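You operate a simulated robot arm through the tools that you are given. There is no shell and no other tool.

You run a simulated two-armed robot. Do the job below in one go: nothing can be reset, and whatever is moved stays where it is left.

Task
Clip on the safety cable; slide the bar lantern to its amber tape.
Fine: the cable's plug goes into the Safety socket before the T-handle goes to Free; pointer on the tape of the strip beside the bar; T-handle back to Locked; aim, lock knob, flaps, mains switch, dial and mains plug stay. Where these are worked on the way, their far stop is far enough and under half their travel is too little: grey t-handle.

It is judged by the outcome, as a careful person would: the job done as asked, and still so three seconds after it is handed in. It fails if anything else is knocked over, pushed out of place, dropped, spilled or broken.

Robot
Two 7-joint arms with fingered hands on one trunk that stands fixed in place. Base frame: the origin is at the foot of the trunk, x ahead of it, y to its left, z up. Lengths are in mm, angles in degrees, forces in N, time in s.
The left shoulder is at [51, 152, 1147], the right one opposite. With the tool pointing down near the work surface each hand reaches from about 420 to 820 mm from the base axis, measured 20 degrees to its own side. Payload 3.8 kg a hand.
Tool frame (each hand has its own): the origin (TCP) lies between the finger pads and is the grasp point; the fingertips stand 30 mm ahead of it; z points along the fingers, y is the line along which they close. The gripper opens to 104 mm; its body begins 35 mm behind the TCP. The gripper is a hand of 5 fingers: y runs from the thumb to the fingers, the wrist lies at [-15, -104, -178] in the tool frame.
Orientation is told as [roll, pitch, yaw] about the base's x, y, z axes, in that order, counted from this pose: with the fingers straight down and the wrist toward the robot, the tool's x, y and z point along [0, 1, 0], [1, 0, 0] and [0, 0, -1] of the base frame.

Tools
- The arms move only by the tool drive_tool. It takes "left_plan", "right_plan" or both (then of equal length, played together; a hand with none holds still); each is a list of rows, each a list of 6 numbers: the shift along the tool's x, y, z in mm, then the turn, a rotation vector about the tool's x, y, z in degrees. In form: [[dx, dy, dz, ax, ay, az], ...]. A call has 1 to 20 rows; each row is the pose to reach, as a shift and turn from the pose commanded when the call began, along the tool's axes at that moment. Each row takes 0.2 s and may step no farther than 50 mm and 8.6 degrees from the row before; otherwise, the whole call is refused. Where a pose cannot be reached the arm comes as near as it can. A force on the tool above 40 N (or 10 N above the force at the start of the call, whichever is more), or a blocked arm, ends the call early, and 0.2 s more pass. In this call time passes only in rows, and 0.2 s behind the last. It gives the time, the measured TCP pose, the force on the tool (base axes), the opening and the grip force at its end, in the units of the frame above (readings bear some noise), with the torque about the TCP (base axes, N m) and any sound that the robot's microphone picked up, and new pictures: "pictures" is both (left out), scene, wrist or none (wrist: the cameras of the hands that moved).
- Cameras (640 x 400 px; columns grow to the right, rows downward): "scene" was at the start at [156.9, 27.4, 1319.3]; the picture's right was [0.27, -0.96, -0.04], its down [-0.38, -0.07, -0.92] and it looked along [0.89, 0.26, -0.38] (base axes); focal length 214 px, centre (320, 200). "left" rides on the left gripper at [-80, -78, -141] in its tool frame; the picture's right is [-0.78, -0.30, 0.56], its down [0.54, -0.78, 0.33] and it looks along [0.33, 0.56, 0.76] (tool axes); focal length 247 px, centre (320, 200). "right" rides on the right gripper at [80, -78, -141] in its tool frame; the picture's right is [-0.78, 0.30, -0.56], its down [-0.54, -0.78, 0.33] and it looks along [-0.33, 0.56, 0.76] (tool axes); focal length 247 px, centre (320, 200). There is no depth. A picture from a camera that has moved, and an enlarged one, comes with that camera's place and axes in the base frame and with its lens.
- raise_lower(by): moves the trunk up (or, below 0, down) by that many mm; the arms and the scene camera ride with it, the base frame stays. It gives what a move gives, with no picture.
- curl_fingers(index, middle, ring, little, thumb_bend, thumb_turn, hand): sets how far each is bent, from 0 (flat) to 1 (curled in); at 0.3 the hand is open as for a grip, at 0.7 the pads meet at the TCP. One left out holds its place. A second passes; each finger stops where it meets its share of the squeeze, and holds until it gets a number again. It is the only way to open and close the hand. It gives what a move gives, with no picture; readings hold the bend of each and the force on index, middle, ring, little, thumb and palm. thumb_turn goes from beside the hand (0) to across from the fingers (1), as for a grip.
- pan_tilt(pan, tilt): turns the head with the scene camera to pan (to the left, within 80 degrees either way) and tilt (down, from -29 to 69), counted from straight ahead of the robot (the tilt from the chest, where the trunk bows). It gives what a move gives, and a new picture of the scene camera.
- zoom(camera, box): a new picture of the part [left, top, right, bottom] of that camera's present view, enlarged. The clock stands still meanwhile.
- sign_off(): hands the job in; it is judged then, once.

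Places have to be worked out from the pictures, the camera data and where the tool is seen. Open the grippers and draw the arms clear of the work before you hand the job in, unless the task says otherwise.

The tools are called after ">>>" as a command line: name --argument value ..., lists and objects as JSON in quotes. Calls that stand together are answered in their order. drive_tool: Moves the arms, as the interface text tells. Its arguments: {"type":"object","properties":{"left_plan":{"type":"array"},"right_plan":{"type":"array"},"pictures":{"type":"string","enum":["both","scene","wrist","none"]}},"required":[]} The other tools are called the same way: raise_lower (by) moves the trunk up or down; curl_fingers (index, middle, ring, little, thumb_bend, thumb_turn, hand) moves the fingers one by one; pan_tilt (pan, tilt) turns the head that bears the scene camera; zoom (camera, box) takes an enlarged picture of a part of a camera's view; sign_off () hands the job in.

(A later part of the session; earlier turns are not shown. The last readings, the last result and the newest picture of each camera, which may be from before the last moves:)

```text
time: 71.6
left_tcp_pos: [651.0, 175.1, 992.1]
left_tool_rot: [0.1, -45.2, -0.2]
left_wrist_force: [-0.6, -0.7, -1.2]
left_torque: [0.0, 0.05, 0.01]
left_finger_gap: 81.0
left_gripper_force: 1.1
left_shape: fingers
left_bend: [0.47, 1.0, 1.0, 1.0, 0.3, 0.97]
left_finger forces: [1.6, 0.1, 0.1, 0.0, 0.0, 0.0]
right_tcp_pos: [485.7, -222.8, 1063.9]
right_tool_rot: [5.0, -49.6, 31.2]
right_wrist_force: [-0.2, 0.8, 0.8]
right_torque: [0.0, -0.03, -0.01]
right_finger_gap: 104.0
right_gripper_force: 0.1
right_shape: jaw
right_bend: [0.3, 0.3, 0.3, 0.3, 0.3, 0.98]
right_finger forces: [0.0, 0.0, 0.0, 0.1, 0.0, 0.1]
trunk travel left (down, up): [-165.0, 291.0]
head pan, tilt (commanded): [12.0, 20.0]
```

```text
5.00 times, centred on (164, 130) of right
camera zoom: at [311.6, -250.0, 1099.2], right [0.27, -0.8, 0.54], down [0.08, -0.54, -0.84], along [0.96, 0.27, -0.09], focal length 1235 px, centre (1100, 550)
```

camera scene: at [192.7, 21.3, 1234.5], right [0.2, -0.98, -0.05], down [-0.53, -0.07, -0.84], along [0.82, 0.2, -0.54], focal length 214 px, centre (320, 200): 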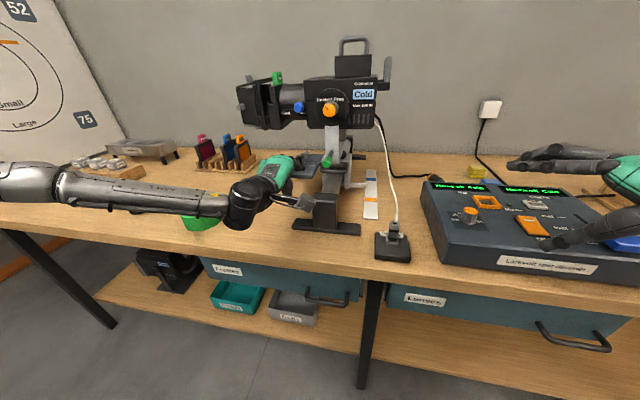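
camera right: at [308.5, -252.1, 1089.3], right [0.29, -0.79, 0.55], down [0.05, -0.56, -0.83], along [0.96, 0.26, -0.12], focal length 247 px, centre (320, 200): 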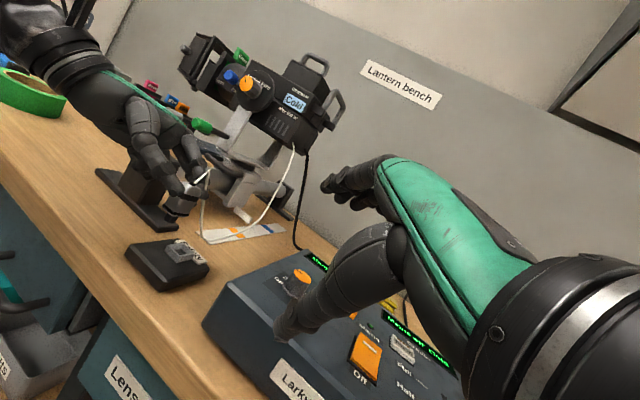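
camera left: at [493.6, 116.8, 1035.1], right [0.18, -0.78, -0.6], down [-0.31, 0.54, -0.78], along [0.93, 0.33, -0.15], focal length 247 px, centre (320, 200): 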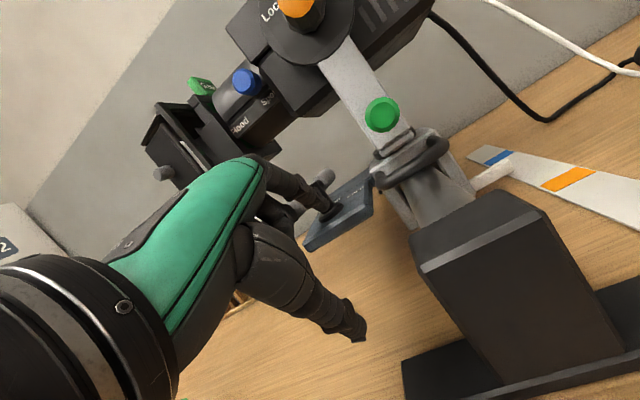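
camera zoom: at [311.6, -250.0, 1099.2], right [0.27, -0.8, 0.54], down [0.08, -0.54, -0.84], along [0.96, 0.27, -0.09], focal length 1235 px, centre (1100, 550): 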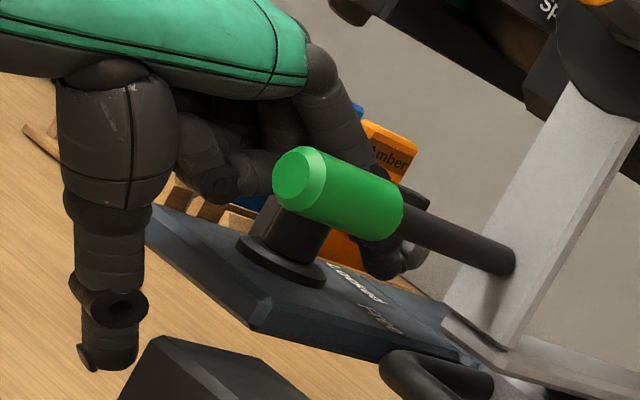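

The handle is turning, but the carriage may have crept a few mm with the push. I check the pointer against the tape.

>>> zoom --camera "scene" --box '[346, 165, 386, 225]'

>>> zoom --camera "right" --box '[210, 205, 290, 265]'

```text
6.67 times, centred on (366, 195) of scene
camera zoom: at [192.2, 21.1, 1234.6], right [0.2, -0.98, -0.05], down [-0.53, -0.07, -0.84], along [0.82, 0.2, -0.54], focal length 1430 px, centre (13, 233)
```

zoom: 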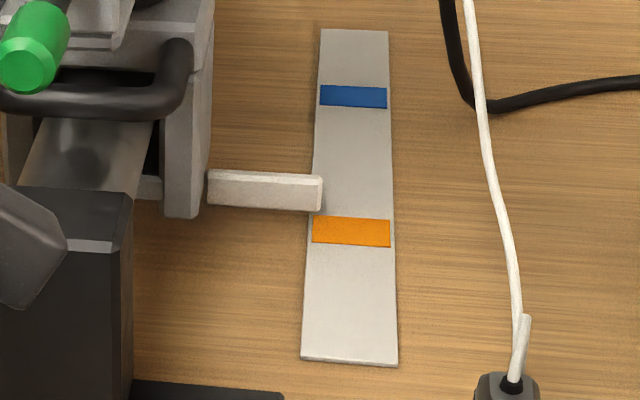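

```text
6.67 times, centred on (250, 235) of right
camera zoom: at [311.6, -250.0, 1099.2], right [0.27, -0.8, 0.54], down [0.08, -0.54, -0.84], along [0.96, 0.27, -0.09], focal length 1646 px, centre (787, -33)
```

zoom: 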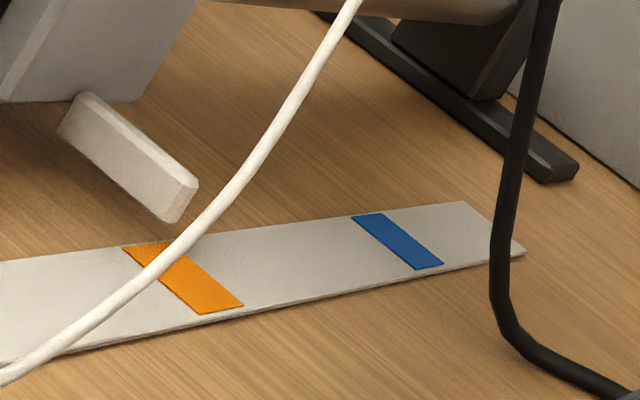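

The carriage has crept ~4 mm away, putting the pointer 5–7 mm beyond the tape's middle, so before turning further I'll drag it back. I retreat and press the index fingertip on the plate in front of the handle.

>>> drive_tool --left_plan '[[0, -12, -12, 0, 0, 0], [0, -24, -24, 0, 0, 0], [0, -36, -36, 0, 0, 0], [0, -43, -29, 0, 0, 0], [0, -50, -22, 0, 0, 0]]' --pictures "none"

>>> zoom --camera "scene" --box '[246, 130, 366, 205]'

>>> zoom --camera "right" --box '[100, 90, 228, 170]'

```text
time: 72.8
left_tcp_pos: [599.4, 176.9, 971.6]
left_tool_rot: [0.1, -45.1, -0.3]
left_wrist_force: [-0.4, 0.2, -0.1]
left_torque: [0.0, 0.01, -0.03]
left_finger_gap: 84.1
left_gripper_force: 0.1
left_shape: fingers
left_bend: [0.45, 1.0, 1.0, 1.0, 0.3, 0.97]
left_finger forces: [0.1, 0.0, 0.0, 0.0, 0.0, 0.1]
right_tcp_pos: [485.1, -222.0, 1064.7]
right_tool_rot: [4.9, -49.7, 31.1]
right_wrist_force: [-0.6, 0.0, -0.3]
right_torque: [-0.01, 0.01, 0.0]
right_finger_gap: 104.1
right_gripper_force: 0.1
right_shape: jaw
right_bend: [0.3, 0.3, 0.3, 0.3, 0.3, 0.98]
right_finger forces: [0.1, 0.0, 0.0, 0.0, 0.0, 0.0]
trunk travel left (down, up): [-165.0, 291.0]
head pan, tilt (commanded): [12.0, 20.0]
```

```text
5.33 times, centred on (306, 168) of scene
camera zoom: at [192.2, 21.5, 1234.6], right [0.2, -0.98, -0.05], down [-0.53, -0.07, -0.84], along [0.82, 0.2, -0.54], focal length 1144 px, centre (395, 373)
```

zoom: 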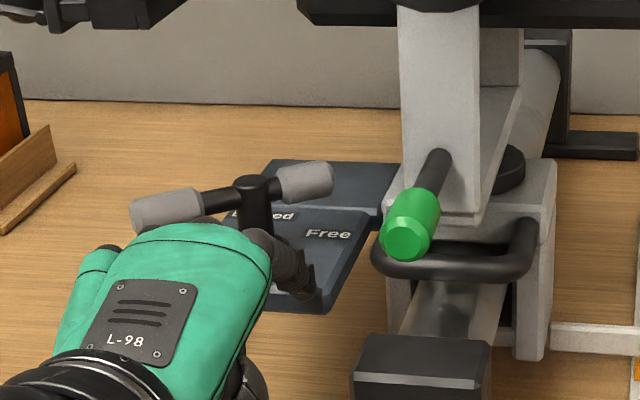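

```text
5.00 times, centred on (164, 130) of right
camera zoom: at [311.6, -249.6, 1099.2], right [0.27, -0.8, 0.54], down [0.08, -0.54, -0.84], along [0.96, 0.27, -0.09], focal length 1235 px, centre (1100, 550)
```

zoom: 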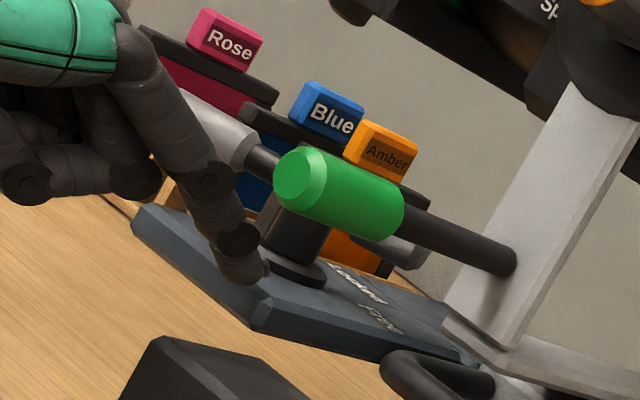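

The handle has turned about a third of the way back; the index tip is just above the plate's front part. I lower to press on it.

>>> drive_tool --left_plan '[[0, -2.5, 2.5, 0, 0, 0], [0, -5, 5, 0, 0, 0]]' --pictures "none"

```text
time: 73.4
left_tcp_pos: [598.7, 176.1, 964.8]
left_tool_rot: [0.1, -45.1, -0.2]
left_wrist_force: [-1.3, -0.3, 2.7]
left_torque: [-0.03, -0.16, -0.03]
left_finger_gap: 85.7
left_gripper_force: 1.1
left_shape: fingers
left_bend: [0.44, 1.0, 1.0, 1.0, 0.3, 0.97]
left_finger forces: [3.1, 0.0, 0.0, 0.0, 0.0, 0.1]
right_tcp_pos: [484.2, -223.7, 1064.6]
right_tool_rot: [5.0, -49.6, 31.2]
right_wrist_force: [0.5, 0.3, -0.8]
right_torque: [0.02, -0.01, -0.03]
right_finger_gap: 104.4
right_gripper_force: 0.1
right_shape: jaw
right_bend: [0.3, 0.3, 0.3, 0.3, 0.3, 0.98]
right_finger forces: [0.0, 0.0, 0.0, 0.0, 0.0, 0.1]
trunk travel left (down, up): [-165.0, 291.0]
head pan, tilt (commanded): [12.0, 20.0]
```

Light contact (2.7 N). I press a bit harder and drag about 9 mm toward me.

>>> drive_tool --left_plan '[[0, -3, 3, 0, 0, 0], [0, -6, 6, 0, 0, 0], [0, -9.2, 2.8, 0, 0, 0], [0, -12.4, -0.4, 0, 0, 0]]' --pictures "none"

>>> zoom --camera "scene" --box '[346, 165, 386, 225]'

>>> zoom --camera "right" --box '[210, 205, 290, 265]'

```text
time: 74.4
left_tcp_pos: [589.4, 177.6, 956.4]
left_tool_rot: [0.2, -44.9, -0.2]
left_wrist_force: [0.5, 0.4, -1.0]
left_torque: [-0.01, -0.02, 0.0]
left_finger_gap: 84.5
left_gripper_force: 0.0
left_shape: fingers
left_bend: [0.45, 1.0, 1.0, 1.0, 0.3, 0.97]
left_finger forces: [0.0, 0.0, 0.1, 0.0, 0.0, 0.0]
right_tcp_pos: [485.7, -223.8, 1064.2]
right_tool_rot: [5.0, -49.7, 31.0]
right_wrist_force: [-0.1, 0.3, -1.1]
right_torque: [0.0, -0.01, 0.01]
right_finger_gap: 104.0
right_gripper_force: 0.1
right_shape: jaw
right_bend: [0.3, 0.3, 0.3, 0.3, 0.3, 0.98]
right_finger forces: [0.0, 0.1, 0.0, 0.0, 0.0, 0.0]
trunk travel left (down, up): [-165.0, 291.0]
head pan, tilt (commanded): [12.0, 20.0]
```

```text
6.67 times, centred on (366, 195) of scene
camera zoom: at [192.0, 21.5, 1234.5], right [0.2, -0.98, -0.05], down [-0.53, -0.07, -0.84], along [0.82, 0.2, -0.54], focal length 1430 px, centre (13, 233)
```

zoom: 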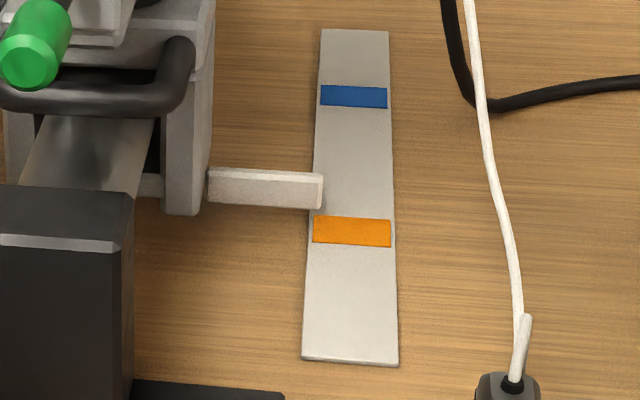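

```text
6.67 times, centred on (250, 235) of right
camera zoom: at [311.4, -249.6, 1099.2], right [0.27, -0.8, 0.54], down [0.08, -0.54, -0.84], along [0.96, 0.27, -0.09], focal length 1646 px, centre (787, -33)
```

zoom: 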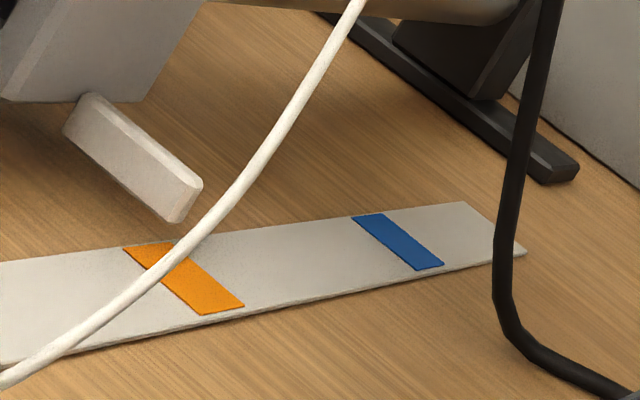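

The fingertip slipped off the plate's front edge and nudged the carriage slightly further away (pointer now ~+6 mm from the tape's middle). I'll go back to the two-finger hold that worked: tilt to 70° and shape index and middle.

>>> drive_tool --left_plan '[[4, -5, -12, -6.25, 0, 0], [8, -7, -20, -12.5, 0, 0], [12, -8, -27, -18.75, 0, 0], [14, -8, -30, -25, 0, 0]]' --pictures "none"

>>> curl_fingers --hand "left" --index 0.46 --middle 0.46 --thumb_bend 0.4

>>> zoom --camera "scene" --box '[226, 130, 346, 205]'

>>> zoom --camera "right" --box '[60, 80, 220, 180]'

```text
time: 75.4
left_tcp_pos: [562.9, 189.3, 971.8]
left_tool_rot: [0.2, -70.1, -0.2]
left_wrist_force: [-0.3, 0.0, -0.2]
left_torque: [0.02, 0.02, -0.02]
left_finger_gap: 84.1
left_gripper_force: 0.0
left_shape: fingers
left_bend: [0.45, 1.0, 1.0, 1.0, 0.3, 0.97]
left_finger forces: [0.0, 0.0, 0.0, 0.0, 0.0, 0.0]
right_tcp_pos: [486.3, -223.4, 1063.8]
right_tool_rot: [5.0, -49.5, 31.1]
right_wrist_force: [-0.5, 0.1, -0.3]
right_torque: [0.0, -0.01, 0.03]
right_finger_gap: 104.0
right_gripper_force: 0.0
right_shape: jaw
right_bend: [0.3, 0.3, 0.3, 0.3, 0.3, 0.98]
right_finger forces: [0.0, 0.1, 0.0, 0.0, 0.1, 0.0]
trunk travel left (down, up): [-165.0, 291.0]
head pan, tilt (commanded): [12.0, 20.0]
```

```text
time: 76.4
left_tcp_pos: [563.5, 189.9, 972.0]
left_tool_rot: [0.1, -70.0, -0.4]
left_wrist_force: [-0.9, -0.2, -0.2]
left_torque: [-0.03, -0.01, -0.01]
left_finger_gap: 70.7
left_gripper_force: 0.0
left_shape: fingers
left_bend: [0.46, 0.46, 1.0, 1.0, 0.4, 0.97]
left_finger forces: [0.1, 0.0, 0.0, 0.0, 0.0, 0.0]
right_tcp_pos: [485.1, -223.7, 1064.4]
right_tool_rot: [5.0, -49.6, 31.2]
right_wrist_force: [-0.5, -0.8, 0.5]
right_torque: [0.0, -0.02, -0.04]
right_finger_gap: 104.1
right_gripper_force: 0.0
right_shape: jaw
right_bend: [0.3, 0.3, 0.3, 0.3, 0.3, 0.98]
right_finger forces: [0.0, 0.0, 0.0, 0.0, 0.0, 0.0]
trunk travel left (down, up): [-165.0, 291.0]
head pan, tilt (commanded): [12.0, 20.0]
```

```text
5.33 times, centred on (286, 168) of scene
camera zoom: at [192.2, 21.4, 1234.6], right [0.2, -0.98, -0.05], down [-0.53, -0.07, -0.84], along [0.82, 0.2, -0.54], focal length 1144 px, centre (501, 373)
```

zoom: 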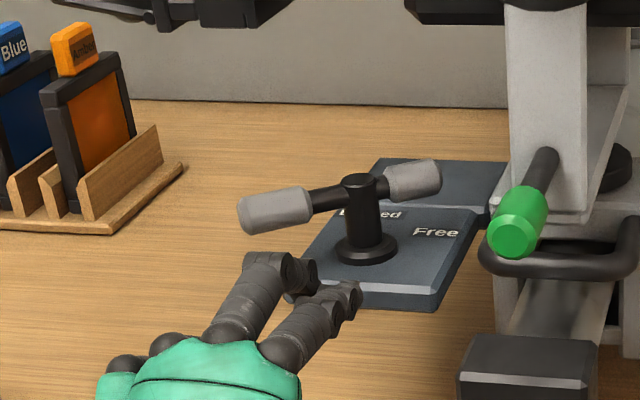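

```text
4.00 times, centred on (140, 130) of right
camera zoom: at [311.6, -249.7, 1099.2], right [0.27, -0.8, 0.54], down [0.08, -0.54, -0.84], along [0.96, 0.27, -0.09], focal length 988 px, centre (1040, 480)
```

zoom: 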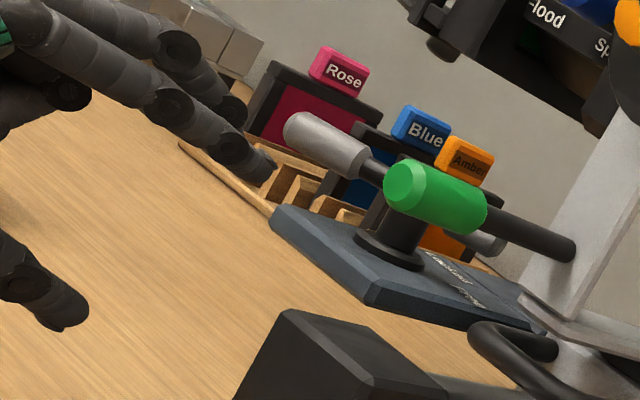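

Clear view: the bar is at about −58°, a bit less than halfway back. I advance the open fingers over the plate's front part again.

>>> drive_tool --left_plan '[[0, 4.5, 20, 0, 0, 0], [0, 9, 40, 0, 0, 0], [0, 13.2, 58, 0, 0, 0]]' --pictures "none"

>>> curl_fingers --hand "left" --index 0.62 --middle 0.62

>>> zoom --camera "scene" --box '[226, 130, 346, 205]'

>>> zoom --camera "right" --box '[210, 205, 290, 265]'

```text
time: 77.2
left_tcp_pos: [621.6, 189.7, 965.4]
left_tool_rot: [0.2, -70.0, -0.4]
left_wrist_force: [0.6, -0.4, 0.1]
left_torque: [-0.01, -0.01, 0.01]
left_finger_gap: 70.8
left_gripper_force: 0.0
left_shape: fingers
left_bend: [0.46, 0.46, 1.0, 1.0, 0.4, 0.97]
left_finger forces: [0.1, 0.0, 0.1, 0.0, 0.1, 0.0]
right_tcp_pos: [485.9, -223.6, 1063.3]
right_tool_rot: [5.0, -49.5, 31.1]
right_wrist_force: [0.2, -0.3, 0.3]
right_torque: [0.01, 0.04, 0.0]
right_finger_gap: 104.1
right_gripper_force: 0.0
right_shape: jaw
right_bend: [0.3, 0.3, 0.3, 0.3, 0.3, 0.98]
right_finger forces: [0.0, 0.0, 0.0, 0.0, 0.1, 0.0]
trunk travel left (down, up): [-165.0, 291.0]
head pan, tilt (commanded): [12.0, 20.0]
```

```text
time: 78.2
left_tcp_pos: [621.5, 189.1, 965.9]
left_tool_rot: [0.2, -70.2, -0.3]
left_wrist_force: [2.3, -0.7, 8.1]
left_torque: [0.01, -0.25, 0.02]
left_finger_gap: 56.6
left_gripper_force: 4.1
left_shape: fingers
left_bend: [0.57, 0.58, 1.0, 1.0, 0.4, 0.97]
left_finger forces: [3.8, 4.2, 0.0, 0.1, 0.0, 0.0]
right_tcp_pos: [485.9, -223.5, 1064.6]
right_tool_rot: [5.0, -49.6, 31.1]
right_wrist_force: [-0.2, 0.7, 0.3]
right_torque: [0.02, 0.0, -0.01]
right_finger_gap: 104.2
right_gripper_force: 0.1
right_shape: jaw
right_bend: [0.3, 0.3, 0.3, 0.3, 0.3, 0.98]
right_finger forces: [0.1, 0.0, 0.0, 0.1, 0.0, 0.0]
trunk travel left (down, up): [-165.0, 291.0]
head pan, tilt (commanded): [12.0, 20.0]
```

```text
5.33 times, centred on (286, 168) of scene
camera zoom: at [191.5, 21.1, 1234.8], right [0.2, -0.98, -0.05], down [-0.53, -0.07, -0.84], along [0.82, 0.2, -0.54], focal length 1144 px, centre (501, 373)
```

zoom: 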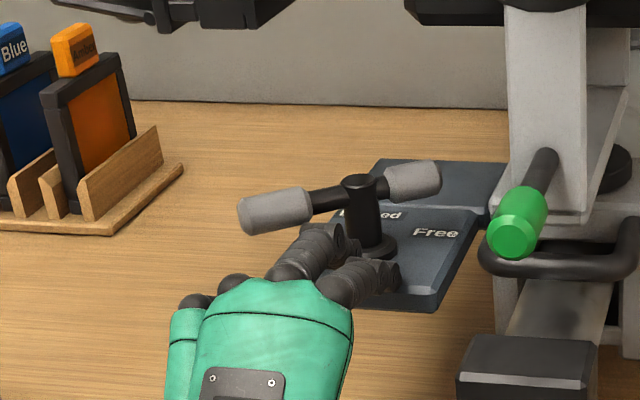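

```text
6.67 times, centred on (250, 235) of right
camera zoom: at [311.0, -250.0, 1099.4], right [0.27, -0.8, 0.54], down [0.08, -0.54, -0.84], along [0.96, 0.27, -0.09], focal length 1646 px, centre (787, -33)
```

zoom: 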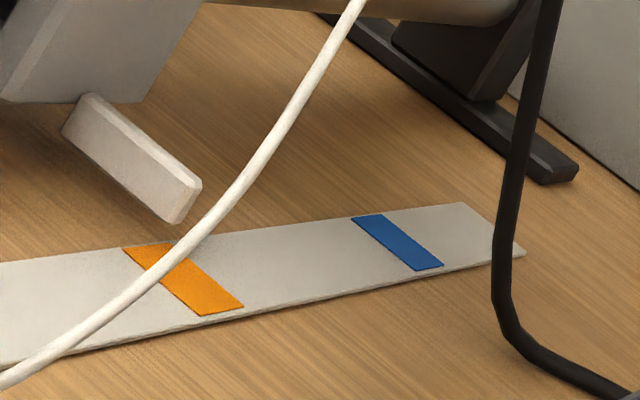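

Both fingers bear on the plate (4 N each). I drag 9 mm toward me.

>>> drive_tool --left_plan '[[0, -1, -2.8, 0, 0, 0], [0, -2, -5.6, 0, 0, 0], [0, -3.1, -8.5, 0, 0, 0]]' --pictures "none"

>>> zoom --camera "scene" --box '[346, 165, 386, 225]'

>>> zoom --camera "right" --box '[210, 205, 290, 265]'

```text
time: 79.0
left_tcp_pos: [612.3, 188.9, 962.5]
left_tool_rot: [0.2, -69.7, -0.4]
left_wrist_force: [-0.4, 1.0, 0.3]
left_torque: [0.01, 0.02, 0.02]
left_finger_gap: 49.6
left_gripper_force: 0.0
left_shape: fingers
left_bend: [0.62, 0.62, 1.0, 1.0, 0.4, 0.97]
left_finger forces: [0.0, 0.0, 0.0, 0.0, 0.0, 0.1]
right_tcp_pos: [485.9, -223.4, 1064.0]
right_tool_rot: [5.0, -49.6, 31.1]
right_wrist_force: [-0.1, -0.5, -0.2]
right_torque: [0.0, -0.05, 0.01]
right_finger_gap: 104.1
right_gripper_force: 0.1
right_shape: jaw
right_bend: [0.3, 0.3, 0.3, 0.3, 0.3, 0.98]
right_finger forces: [0.0, 0.1, 0.0, 0.0, 0.0, 0.1]
trunk travel left (down, up): [-165.0, 291.0]
head pan, tilt (commanded): [12.0, 20.0]
```

```text
6.67 times, centred on (366, 195) of scene
camera zoom: at [192.1, 21.5, 1234.4], right [0.2, -0.98, -0.05], down [-0.53, -0.07, -0.84], along [0.82, 0.2, -0.54], focal length 1430 px, centre (13, 233)
```

zoom: 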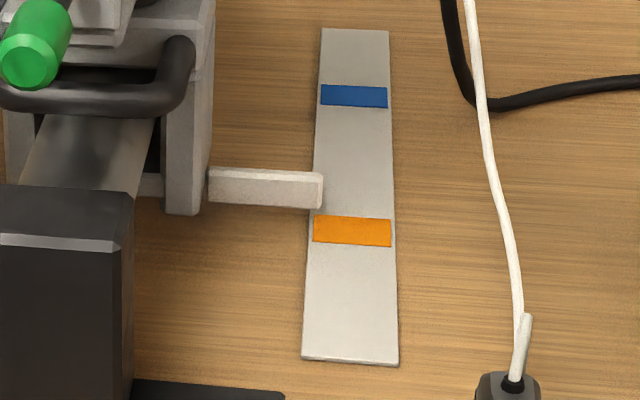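

```text
6.67 times, centred on (250, 235) of right
camera zoom: at [311.4, -249.6, 1099.1], right [0.27, -0.8, 0.54], down [0.08, -0.54, -0.84], along [0.96, 0.27, -0.09], focal length 1646 px, centre (787, -33)
```

zoom: 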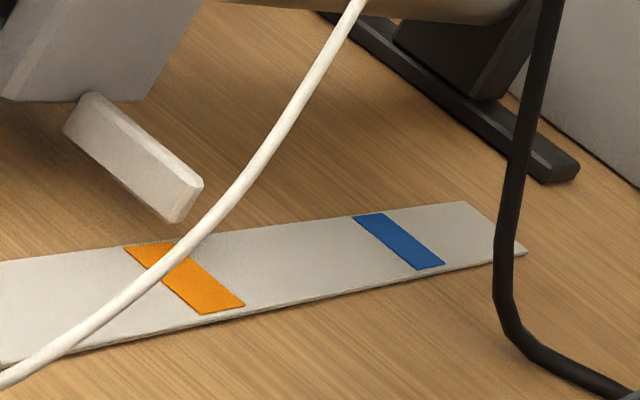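

The fingertips slipped off the plate's edge without moving the carriage. Better idea: finish turning the handle by hooking the index finger behind its left grip and pulling toward me — that also draws the carriage back in the wanted direction. I retreat and reshape the hand.

>>> drive_tool --left_plan '[[0, -4.5, -19.6, 0, 0, 0], [0, -9, -39.3, 0, 0, 0]]' --pictures "none"

>>> curl_fingers --hand "left" --index 0.62 --middle 1 --thumb_bend 0.3

>>> drive_tool --left_plan '[[34, 14, 5, 0, 0, 0], [68, 28, 10, 0, 0, 0], [102, 41, 15, 0, 0, 0]]' --pictures "none"

>>> zoom --camera "scene" --box '[206, 110, 346, 205]'

>>> zoom --camera "left" --box '[200, 60, 520, 260]'

>>> zoom --camera "right" --box '[40, 60, 240, 185]'

```text
time: 79.6
left_tcp_pos: [573.1, 190.9, 971.8]
left_tool_rot: [0.2, -70.0, -0.2]
left_wrist_force: [0.3, -1.2, 0.3]
left_torque: [-0.02, 0.03, 0.01]
left_finger_gap: 49.7
left_gripper_force: 0.1
left_shape: fingers
left_bend: [0.62, 0.62, 1.0, 1.0, 0.4, 0.97]
left_finger forces: [0.1, 0.0, 0.0, 0.0, 0.0, 0.1]
right_tcp_pos: [485.1, -222.9, 1064.4]
right_tool_rot: [4.9, -49.6, 31.2]
right_wrist_force: [0.3, -0.3, -0.1]
right_torque: [0.01, 0.02, 0.01]
right_finger_gap: 103.9
right_gripper_force: 0.0
right_shape: jaw
right_bend: [0.3, 0.3, 0.3, 0.3, 0.3, 0.98]
right_finger forces: [0.0, 0.0, 0.0, 0.0, 0.0, 0.0]
trunk travel left (down, up): [-165.0, 291.0]
head pan, tilt (commanded): [12.0, 20.0]
```

```text
time: 80.6
left_tcp_pos: [573.5, 190.5, 969.6]
left_tool_rot: [0.2, -70.0, -0.2]
left_wrist_force: [0.1, 0.2, 0.4]
left_torque: [-0.02, 0.03, 0.02]
left_finger_gap: 61.9
left_gripper_force: 0.1
left_shape: fingers
left_bend: [0.62, 1.0, 1.0, 1.0, 0.3, 0.97]
left_finger forces: [0.1, 0.0, 0.0, 0.0, 0.0, 0.0]
right_tcp_pos: [485.4, -223.5, 1064.3]
right_tool_rot: [5.0, -49.6, 31.1]
right_wrist_force: [0.4, -0.5, 0.2]
right_torque: [-0.02, 0.0, -0.01]
right_finger_gap: 104.0
right_gripper_force: 0.1
right_shape: jaw
right_bend: [0.3, 0.3, 0.3, 0.3, 0.3, 0.98]
right_finger forces: [0.0, 0.0, 0.0, 0.0, 0.1, 0.1]
trunk travel left (down, up): [-165.0, 291.0]
head pan, tilt (commanded): [12.0, 20.0]
```

```text
time: 81.4
left_tcp_pos: [602.0, 292.9, 1004.5]
left_tool_rot: [-0.1, -70.0, -0.1]
left_wrist_force: [-0.6, -0.5, -0.7]
left_torque: [-0.01, 0.0, -0.01]
left_finger_gap: 61.9
left_gripper_force: 0.1
left_shape: fingers
left_bend: [0.62, 1.0, 1.0, 1.0, 0.3, 0.97]
left_finger forces: [0.0, 0.0, 0.1, 0.0, 0.1, 0.1]
right_tcp_pos: [484.7, -222.5, 1064.3]
right_tool_rot: [4.9, -49.5, 31.2]
right_wrist_force: [0.2, 0.4, -0.2]
right_torque: [0.0, -0.01, 0.01]
right_finger_gap: 103.7
right_gripper_force: 0.0
right_shape: jaw
right_bend: [0.3, 0.3, 0.3, 0.3, 0.3, 0.98]
right_finger forces: [0.1, 0.0, 0.1, 0.0, 0.0, 0.0]
trunk travel left (down, up): [-165.0, 291.0]
head pan, tilt (commanded): [12.0, 20.0]
```

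```text
4.21 times, centred on (276, 158) of scene
camera zoom: at [191.9, 22.0, 1234.6], right [0.2, -0.98, -0.05], down [-0.53, -0.07, -0.84], along [0.82, 0.19, -0.54], focal length 903 px, centre (505, 379)
```

zoom: 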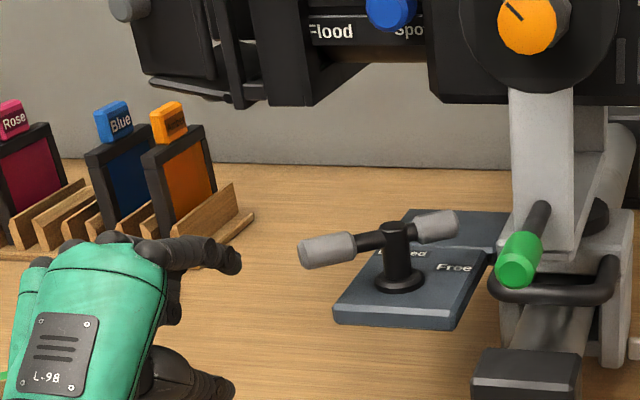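

```text
2.00 times, centred on (360, 160) of left
camera zoom: at [441.5, 213.5, 980.9], right [0.42, -0.78, -0.47], down [0.05, 0.53, -0.84], along [0.91, 0.33, 0.26], focal length 494 px, centre (240, 280)
```

zoom: 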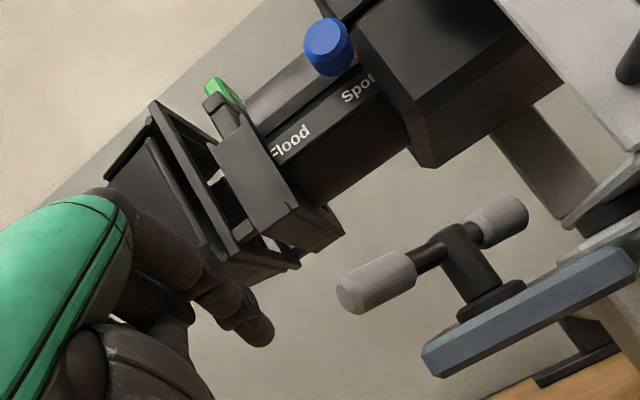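

```text
3.20 times, centred on (140, 122) of right
camera zoom: at [311.2, -249.2, 1099.5], right [0.27, -0.8, 0.54], down [0.08, -0.54, -0.84], along [0.96, 0.27, -0.09], focal length 790 px, centre (896, 448)
```

zoom: 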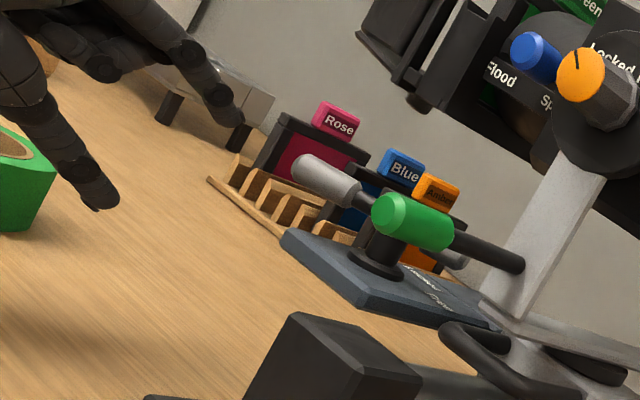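

The left camera gives a clear low view: the left grip's end is near (651,250,1008), post near (686,204), and the lantern is well above the hand. I move the index finger forward past the grip on its left side, then to the right behind it.

>>> drive_tool --left_plan '[[-4, 3, 19, 0, 0, 0], [-8, 6, 38, 0, 0, 0], [-10, 8.9, 56, 0, 0, 0]]' --pictures "none"

>>> zoom --camera "scene" --box '[226, 120, 346, 195]'

>>> zoom --camera "left" --box '[240, 100, 480, 280]'

>>> zoom --camera "right" --box '[80, 80, 208, 160]'

```text
time: 82.2
left_tcp_pos: [657.3, 281.2, 991.8]
left_tool_rot: [0.0, -70.0, -0.1]
left_wrist_force: [0.1, 0.6, -0.3]
left_torque: [-0.01, 0.0, 0.0]
left_finger_gap: 61.9
left_gripper_force: 0.1
left_shape: fingers
left_bend: [0.62, 1.0, 1.0, 1.0, 0.3, 0.97]
left_finger forces: [0.0, 0.1, 0.1, 0.1, 0.0, 0.0]
right_tcp_pos: [485.5, -223.4, 1063.5]
right_tool_rot: [5.0, -49.5, 31.2]
right_wrist_force: [0.1, 0.2, 0.0]
right_torque: [0.0, 0.0, 0.0]
right_finger_gap: 104.1
right_gripper_force: 0.0
right_shape: jaw
right_bend: [0.3, 0.3, 0.3, 0.3, 0.3, 0.98]
right_finger forces: [0.1, 0.0, 0.0, 0.1, 0.1, 0.1]
trunk travel left (down, up): [-165.0, 291.0]
head pan, tilt (commanded): [12.0, 20.0]
```

```text
5.33 times, centred on (286, 158) of scene
camera zoom: at [192.7, 21.3, 1234.5], right [0.2, -0.98, -0.05], down [-0.53, -0.07, -0.84], along [0.82, 0.2, -0.54], focal length 1144 px, centre (501, 427)
```

zoom: 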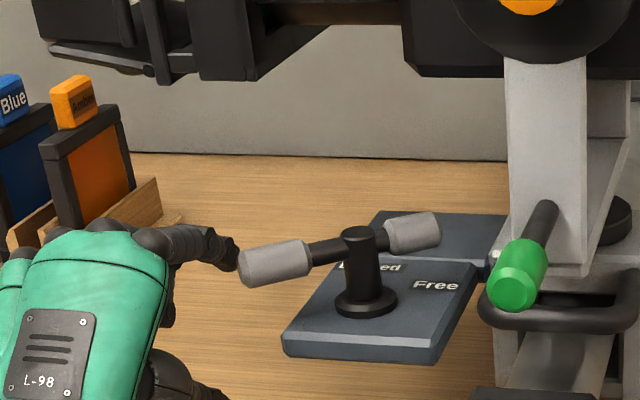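

```text
2.22 times, centred on (360, 190) of left
camera zoom: at [497.2, 201.8, 967.6], right [0.42, -0.78, -0.47], down [0.05, 0.54, -0.84], along [0.91, 0.33, 0.26], focal length 549 px, centre (231, 222)
```

zoom: 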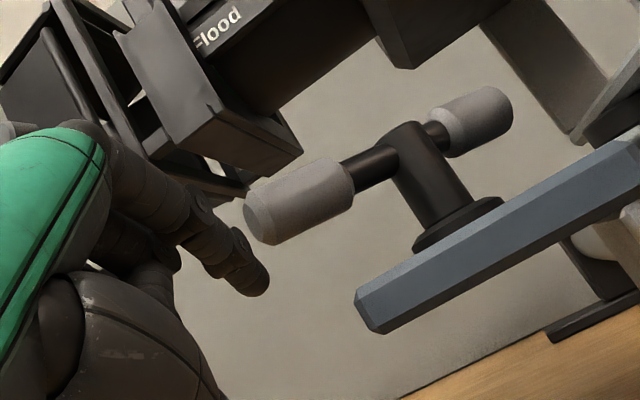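

```text
5.00 times, centred on (144, 120) of right
camera zoom: at [312.1, -249.8, 1099.0], right [0.27, -0.8, 0.54], down [0.07, -0.54, -0.84], along [0.96, 0.27, -0.09], focal length 1235 px, centre (1200, 600)
```

zoom: 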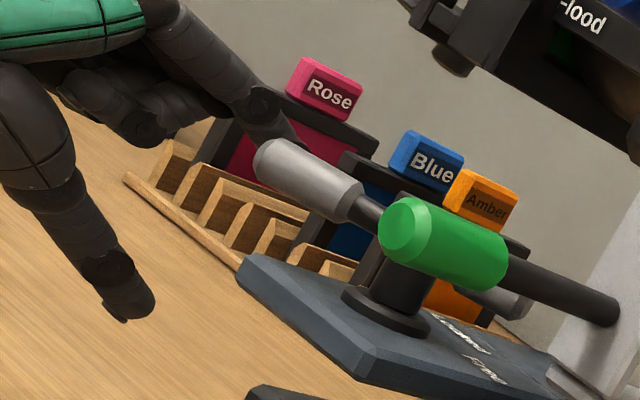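

The index tip is beyond and left of the grip's end. I move right so that it stands behind the grip.

>>> drive_tool --left_plan '[[-8, 0, 0, 0, 0, 0], [-16, 0, 0, 0, 0, 0], [-23, 0, 0, 0, 0, 0]]' --pictures "none"

>>> zoom --camera "scene" --box '[226, 120, 346, 195]'

>>> zoom --camera "left" --box '[240, 100, 480, 280]'

>>> zoom --camera "right" --box '[80, 80, 208, 160]'

```text
time: 83.0
left_tcp_pos: [654.7, 259.2, 993.1]
left_tool_rot: [0.2, -70.0, -0.2]
left_wrist_force: [-0.3, 1.9, 1.7]
left_torque: [-0.06, -0.03, 0.0]
left_finger_gap: 62.6
left_gripper_force: 0.8
left_shape: fingers
left_bend: [0.61, 1.0, 1.0, 1.0, 0.3, 0.97]
left_finger forces: [2.2, 0.0, 0.1, 0.0, 0.0, 0.0]
right_tcp_pos: [485.5, -223.0, 1065.0]
right_tool_rot: [5.0, -49.6, 31.2]
right_wrist_force: [0.1, 0.1, -0.7]
right_torque: [0.0, -0.02, 0.0]
right_finger_gap: 103.8
right_gripper_force: 0.2
right_shape: jaw
right_bend: [0.3, 0.3, 0.3, 0.3, 0.3, 0.98]
right_finger forces: [0.0, 0.1, 0.1, 0.0, 0.1, 0.0]
trunk travel left (down, up): [-165.0, 291.0]
head pan, tilt (commanded): [12.0, 20.0]
```

```text
5.33 times, centred on (286, 158) of scene
camera zoom: at [191.7, 21.8, 1234.7], right [0.2, -0.98, -0.05], down [-0.53, -0.07, -0.84], along [0.82, 0.2, -0.54], focal length 1144 px, centre (501, 427)
```

zoom: 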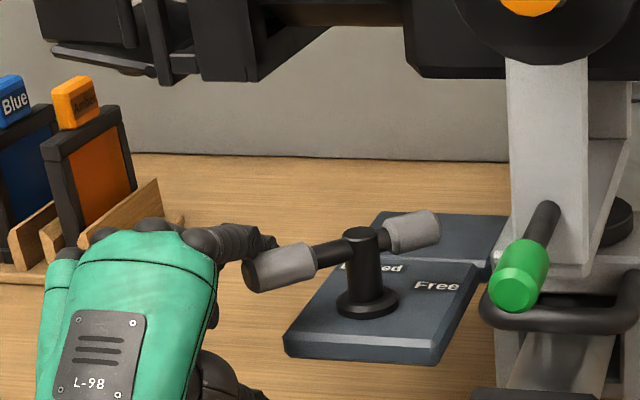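

```text
2.22 times, centred on (360, 190) of left
camera zoom: at [496.2, 179.3, 969.0], right [0.42, -0.78, -0.47], down [0.05, 0.54, -0.84], along [0.91, 0.33, 0.26], focal length 549 px, centre (231, 222)
```

zoom: 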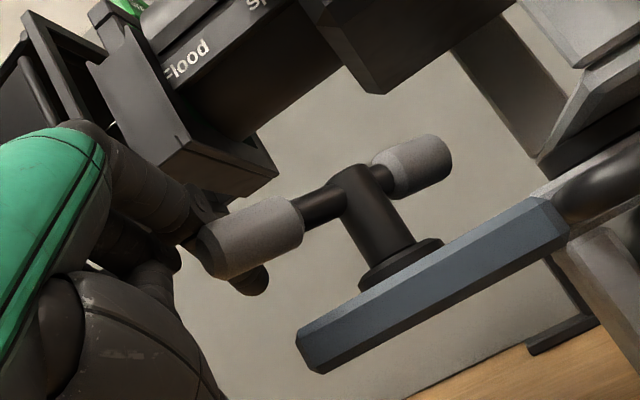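

```text
5.00 times, centred on (144, 120) of right
camera zoom: at [311.2, -249.3, 1099.5], right [0.27, -0.8, 0.54], down [0.08, -0.54, -0.84], along [0.96, 0.27, -0.09], focal length 1235 px, centre (1200, 600)
```

zoom: 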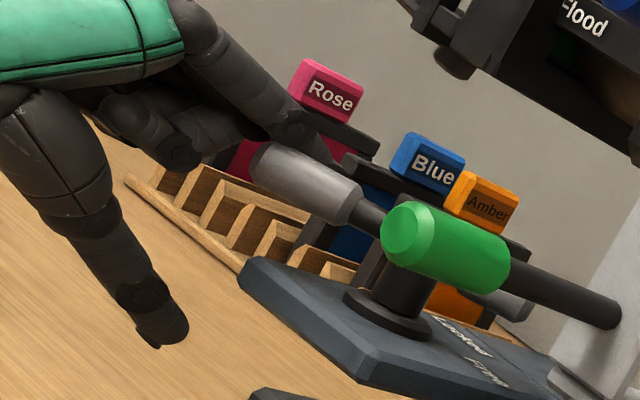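

The finger is behind the left grip (2 N contact). I pull toward me and slightly right along the arc.

>>> drive_tool --left_plan '[[-2.5, -2, -5.6, 0, 0, 0], [-5, -4.1, -11.3, 0, 0, 0], [-7.5, -6.2, -17, 0, 0, 0], [-10, -8.2, -22.6, 0, 0, 0]]' --pictures "none"

>>> zoom --camera "scene" --box '[226, 120, 346, 195]'

>>> zoom --camera "left" --box '[240, 100, 480, 280]'

>>> zoom --camera "right" --box '[210, 205, 290, 265]'

```text
time: 84.0
left_tcp_pos: [633.2, 249.4, 993.7]
left_tool_rot: [0.3, -70.0, -0.4]
left_wrist_force: [0.2, 0.7, -0.1]
left_torque: [0.0, 0.0, 0.03]
left_finger_gap: 61.9
left_gripper_force: 0.0
left_shape: fingers
left_bend: [0.62, 1.0, 1.0, 1.0, 0.3, 0.97]
left_finger forces: [0.1, 0.1, 0.0, 0.1, 0.1, 0.0]
right_tcp_pos: [486.2, -223.6, 1064.0]
right_tool_rot: [5.0, -49.7, 31.1]
right_wrist_force: [-0.4, -0.2, 0.3]
right_torque: [0.03, 0.02, -0.03]
right_finger_gap: 103.9
right_gripper_force: 0.0
right_shape: jaw
right_bend: [0.3, 0.3, 0.3, 0.3, 0.3, 0.98]
right_finger forces: [0.1, 0.1, 0.0, 0.1, 0.0, 0.0]
trunk travel left (down, up): [-165.0, 291.0]
head pan, tilt (commanded): [12.0, 20.0]
```

```text
5.33 times, centred on (286, 158) of scene
camera zoom: at [192.0, 21.3, 1234.6], right [0.2, -0.98, -0.05], down [-0.53, -0.07, -0.84], along [0.82, 0.2, -0.54], focal length 1144 px, centre (501, 427)
```

zoom: 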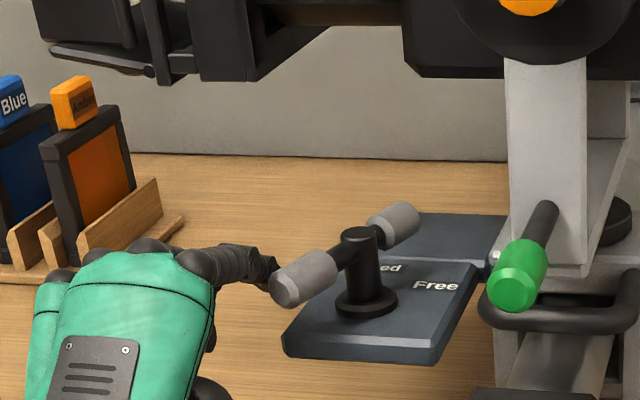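

```text
2.22 times, centred on (360, 190) of left
camera zoom: at [473.2, 170.1, 969.6], right [0.42, -0.78, -0.47], down [0.05, 0.54, -0.84], along [0.91, 0.33, 0.26], focal length 549 px, centre (231, 222)
```

zoom: 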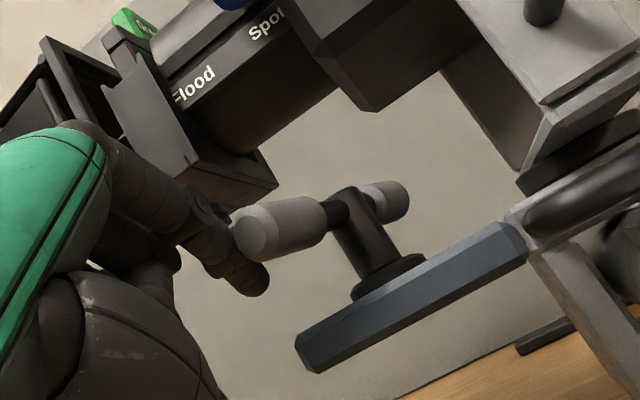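

```text
6.67 times, centred on (250, 235) of right
camera zoom: at [311.4, -249.8, 1099.3], right [0.27, -0.8, 0.54], down [0.08, -0.54, -0.84], along [0.96, 0.27, -0.09], focal length 1646 px, centre (787, -33)
```

zoom: 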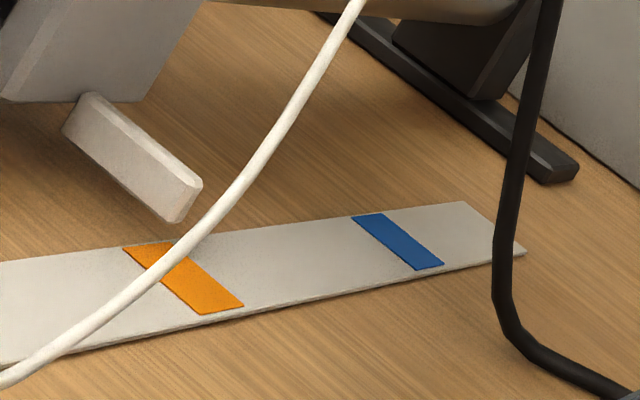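

The handle is back at about its starting (Locked) angle and the carriage didn't move this time — but the pointer is still near the tape's far edge (≈+9 mm). I'll free it once more, recentre, and lock with this pulling method, which doesn't shift the carriage. First I bring the index finger round to the right-hand side of the near grip.

>>> drive_tool --left_plan '[[8, 0, 0, 0, 0, 0], [8, -8.6, -23.5, 0, 0, 0], [8, -17.1, -47, 0, 0, 0], [-20, -20.5, -56.4, 0, 0, 0], [-50, -20.5, -56.4, 0, 0, 0], [-52, -13.7, -37.6, 0, 0, 0], [-52, -8.6, -23.5, 0, 0, 0]]' --pictures "none"

>>> zoom --camera "scene" --box '[226, 120, 346, 195]'

>>> zoom --camera "left" --box '[240, 100, 480, 280]'

>>> zoom --camera "right" --box '[80, 80, 208, 160]'

```text
time: 85.6
left_tcp_pos: [609.3, 195.6, 992.6]
left_tool_rot: [0.2, -70.0, -0.4]
left_wrist_force: [-0.2, 0.3, 0.4]
left_torque: [0.03, -0.01, -0.01]
left_finger_gap: 62.3
left_gripper_force: 0.0
left_shape: fingers
left_bend: [0.62, 1.0, 1.0, 1.0, 0.3, 0.97]
left_finger forces: [0.0, 0.1, 0.0, 0.0, 0.0, 0.1]
right_tcp_pos: [487.8, -224.5, 1064.0]
right_tool_rot: [5.0, -49.4, 31.1]
right_wrist_force: [1.1, -0.7, 0.3]
right_torque: [-0.01, -0.03, 0.03]
right_finger_gap: 104.1
right_gripper_force: 0.2
right_shape: jaw
right_bend: [0.3, 0.3, 0.3, 0.3, 0.3, 0.98]
right_finger forces: [0.1, 0.1, 0.0, 0.1, 0.0, 0.0]
trunk travel left (down, up): [-165.0, 291.0]
head pan, tilt (commanded): [12.0, 20.0]
```

```text
5.33 times, centred on (286, 158) of scene
camera zoom: at [192.5, 21.2, 1234.5], right [0.2, -0.98, -0.05], down [-0.53, -0.07, -0.84], along [0.82, 0.2, -0.54], focal length 1144 px, centre (501, 427)
```

zoom: 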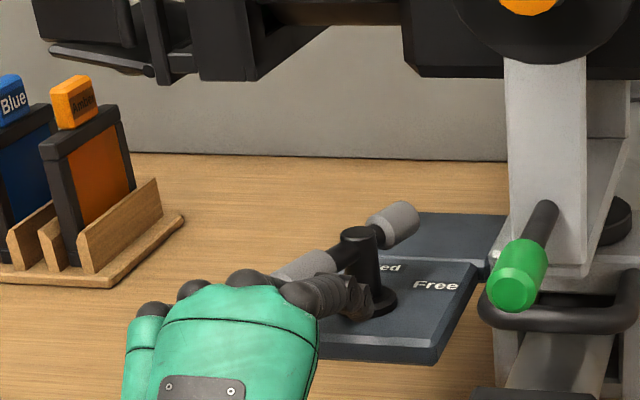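

```text
2.22 times, centred on (360, 190) of left
camera zoom: at [450.2, 116.4, 968.6], right [0.42, -0.78, -0.47], down [0.05, 0.54, -0.84], along [0.91, 0.33, 0.26], focal length 549 px, centre (231, 222)
```

zoom: 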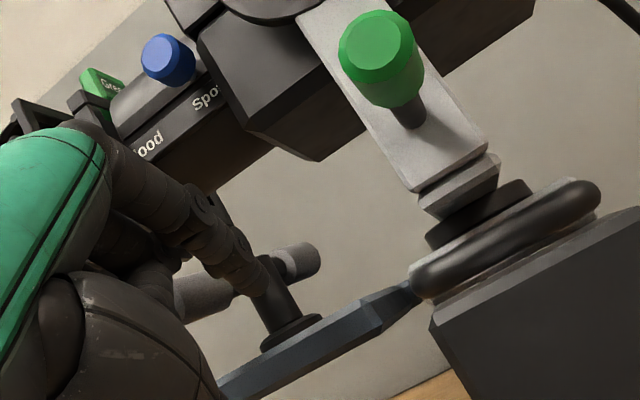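

```text
5.00 times, centred on (144, 120) of right
camera zoom: at [311.8, -249.9, 1099.1], right [0.27, -0.8, 0.54], down [0.08, -0.54, -0.84], along [0.96, 0.27, -0.09], focal length 1235 px, centre (1200, 600)
```

zoom: 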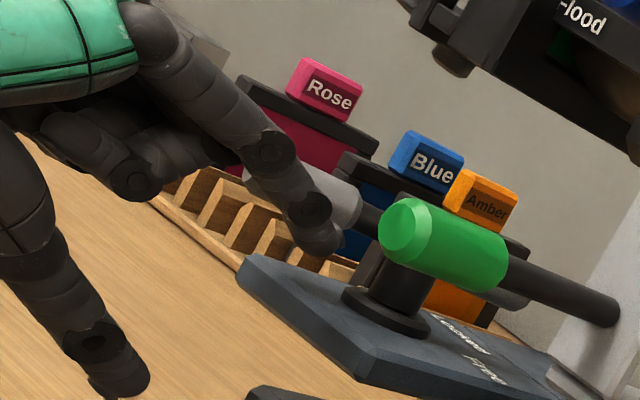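

The index finger is on the right side of the near grip. I push it left and round to Free again.

>>> drive_tool --left_plan '[[9, 0, 0, 0, 0, 0], [16, 0.3, 0.9, 0, 0, 0], [23, 0.6, 1.6, 0, 0, 0], [30, 1, 2.8, 0, 0, 0], [37, 2.2, 6, 0, 0, 0], [43, 3.6, 10, 0, 0, 0], [48, 5, 13.7, 0, 0, 0], [52, 6.3, 17.4, 0, 0, 0], [55, 7.9, 21.6, 0, 0, 0]]' --pictures "none"

>>> zoom --camera "scene" --box '[226, 120, 346, 195]'

>>> zoom --camera "right" --box '[210, 205, 290, 265]'

>>> zoom --camera "left" --box '[240, 100, 480, 280]'

```text
time: 87.6
left_tcp_pos: [630.7, 251.3, 992.8]
left_tool_rot: [0.2, -70.0, -0.3]
left_wrist_force: [-0.7, -0.6, -0.4]
left_torque: [0.01, 0.02, -0.03]
left_finger_gap: 60.4
left_gripper_force: 0.3
left_shape: fingers
left_bend: [0.63, 1.0, 1.0, 1.0, 0.3, 0.97]
left_finger forces: [1.0, 0.0, 0.0, 0.0, 0.0, 0.0]
right_tcp_pos: [486.5, -222.8, 1064.2]
right_tool_rot: [5.0, -49.5, 31.0]
right_wrist_force: [-0.2, 0.2, 0.2]
right_torque: [0.0, 0.02, -0.01]
right_finger_gap: 104.0
right_gripper_force: 0.2
right_shape: jaw
right_bend: [0.3, 0.3, 0.3, 0.3, 0.3, 0.98]
right_finger forces: [0.0, 0.0, 0.1, 0.0, 0.0, 0.0]
trunk travel left (down, up): [-165.0, 291.0]
head pan, tilt (commanded): [12.0, 20.0]
```

```text
5.33 times, centred on (286, 158) of scene
camera zoom: at [192.2, 21.4, 1234.6], right [0.2, -0.98, -0.05], down [-0.53, -0.07, -0.84], along [0.82, 0.2, -0.54], focal length 1144 px, centre (501, 427)
```

zoom: 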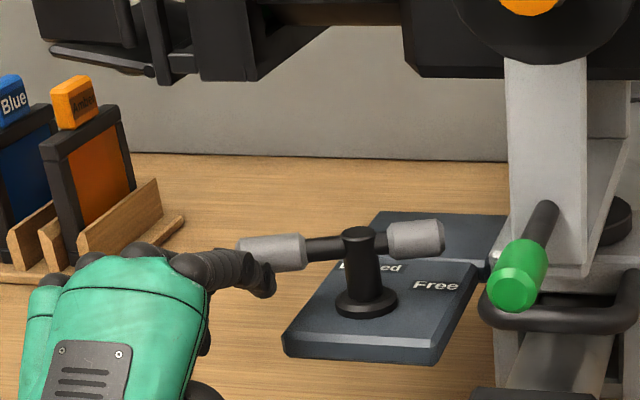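

```text
6.67 times, centred on (250, 235) of right
camera zoom: at [311.6, -249.7, 1099.2], right [0.27, -0.8, 0.54], down [0.08, -0.54, -0.84], along [0.96, 0.27, -0.09], focal length 1646 px, centre (787, -33)
```

zoom: 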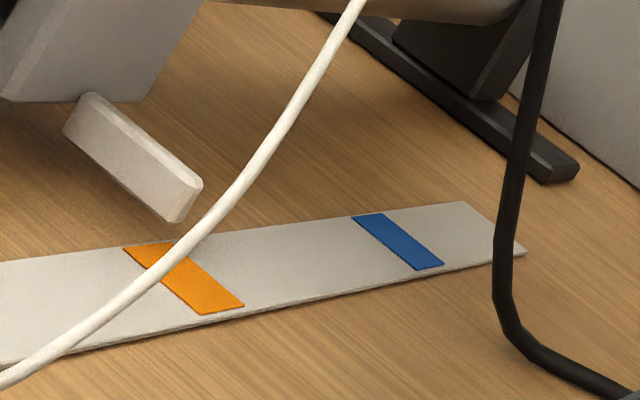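

```text
2.22 times, centred on (360, 190) of left
camera zoom: at [472.0, 172.6, 968.2], right [0.42, -0.78, -0.47], down [0.05, 0.54, -0.84], along [0.91, 0.33, 0.26], focal length 549 px, centre (231, 222)
```

zoom: 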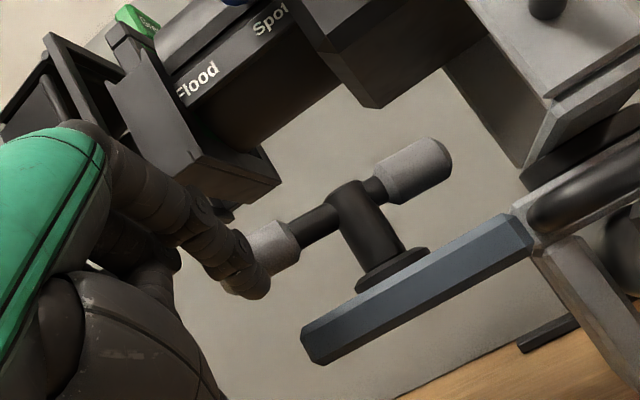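

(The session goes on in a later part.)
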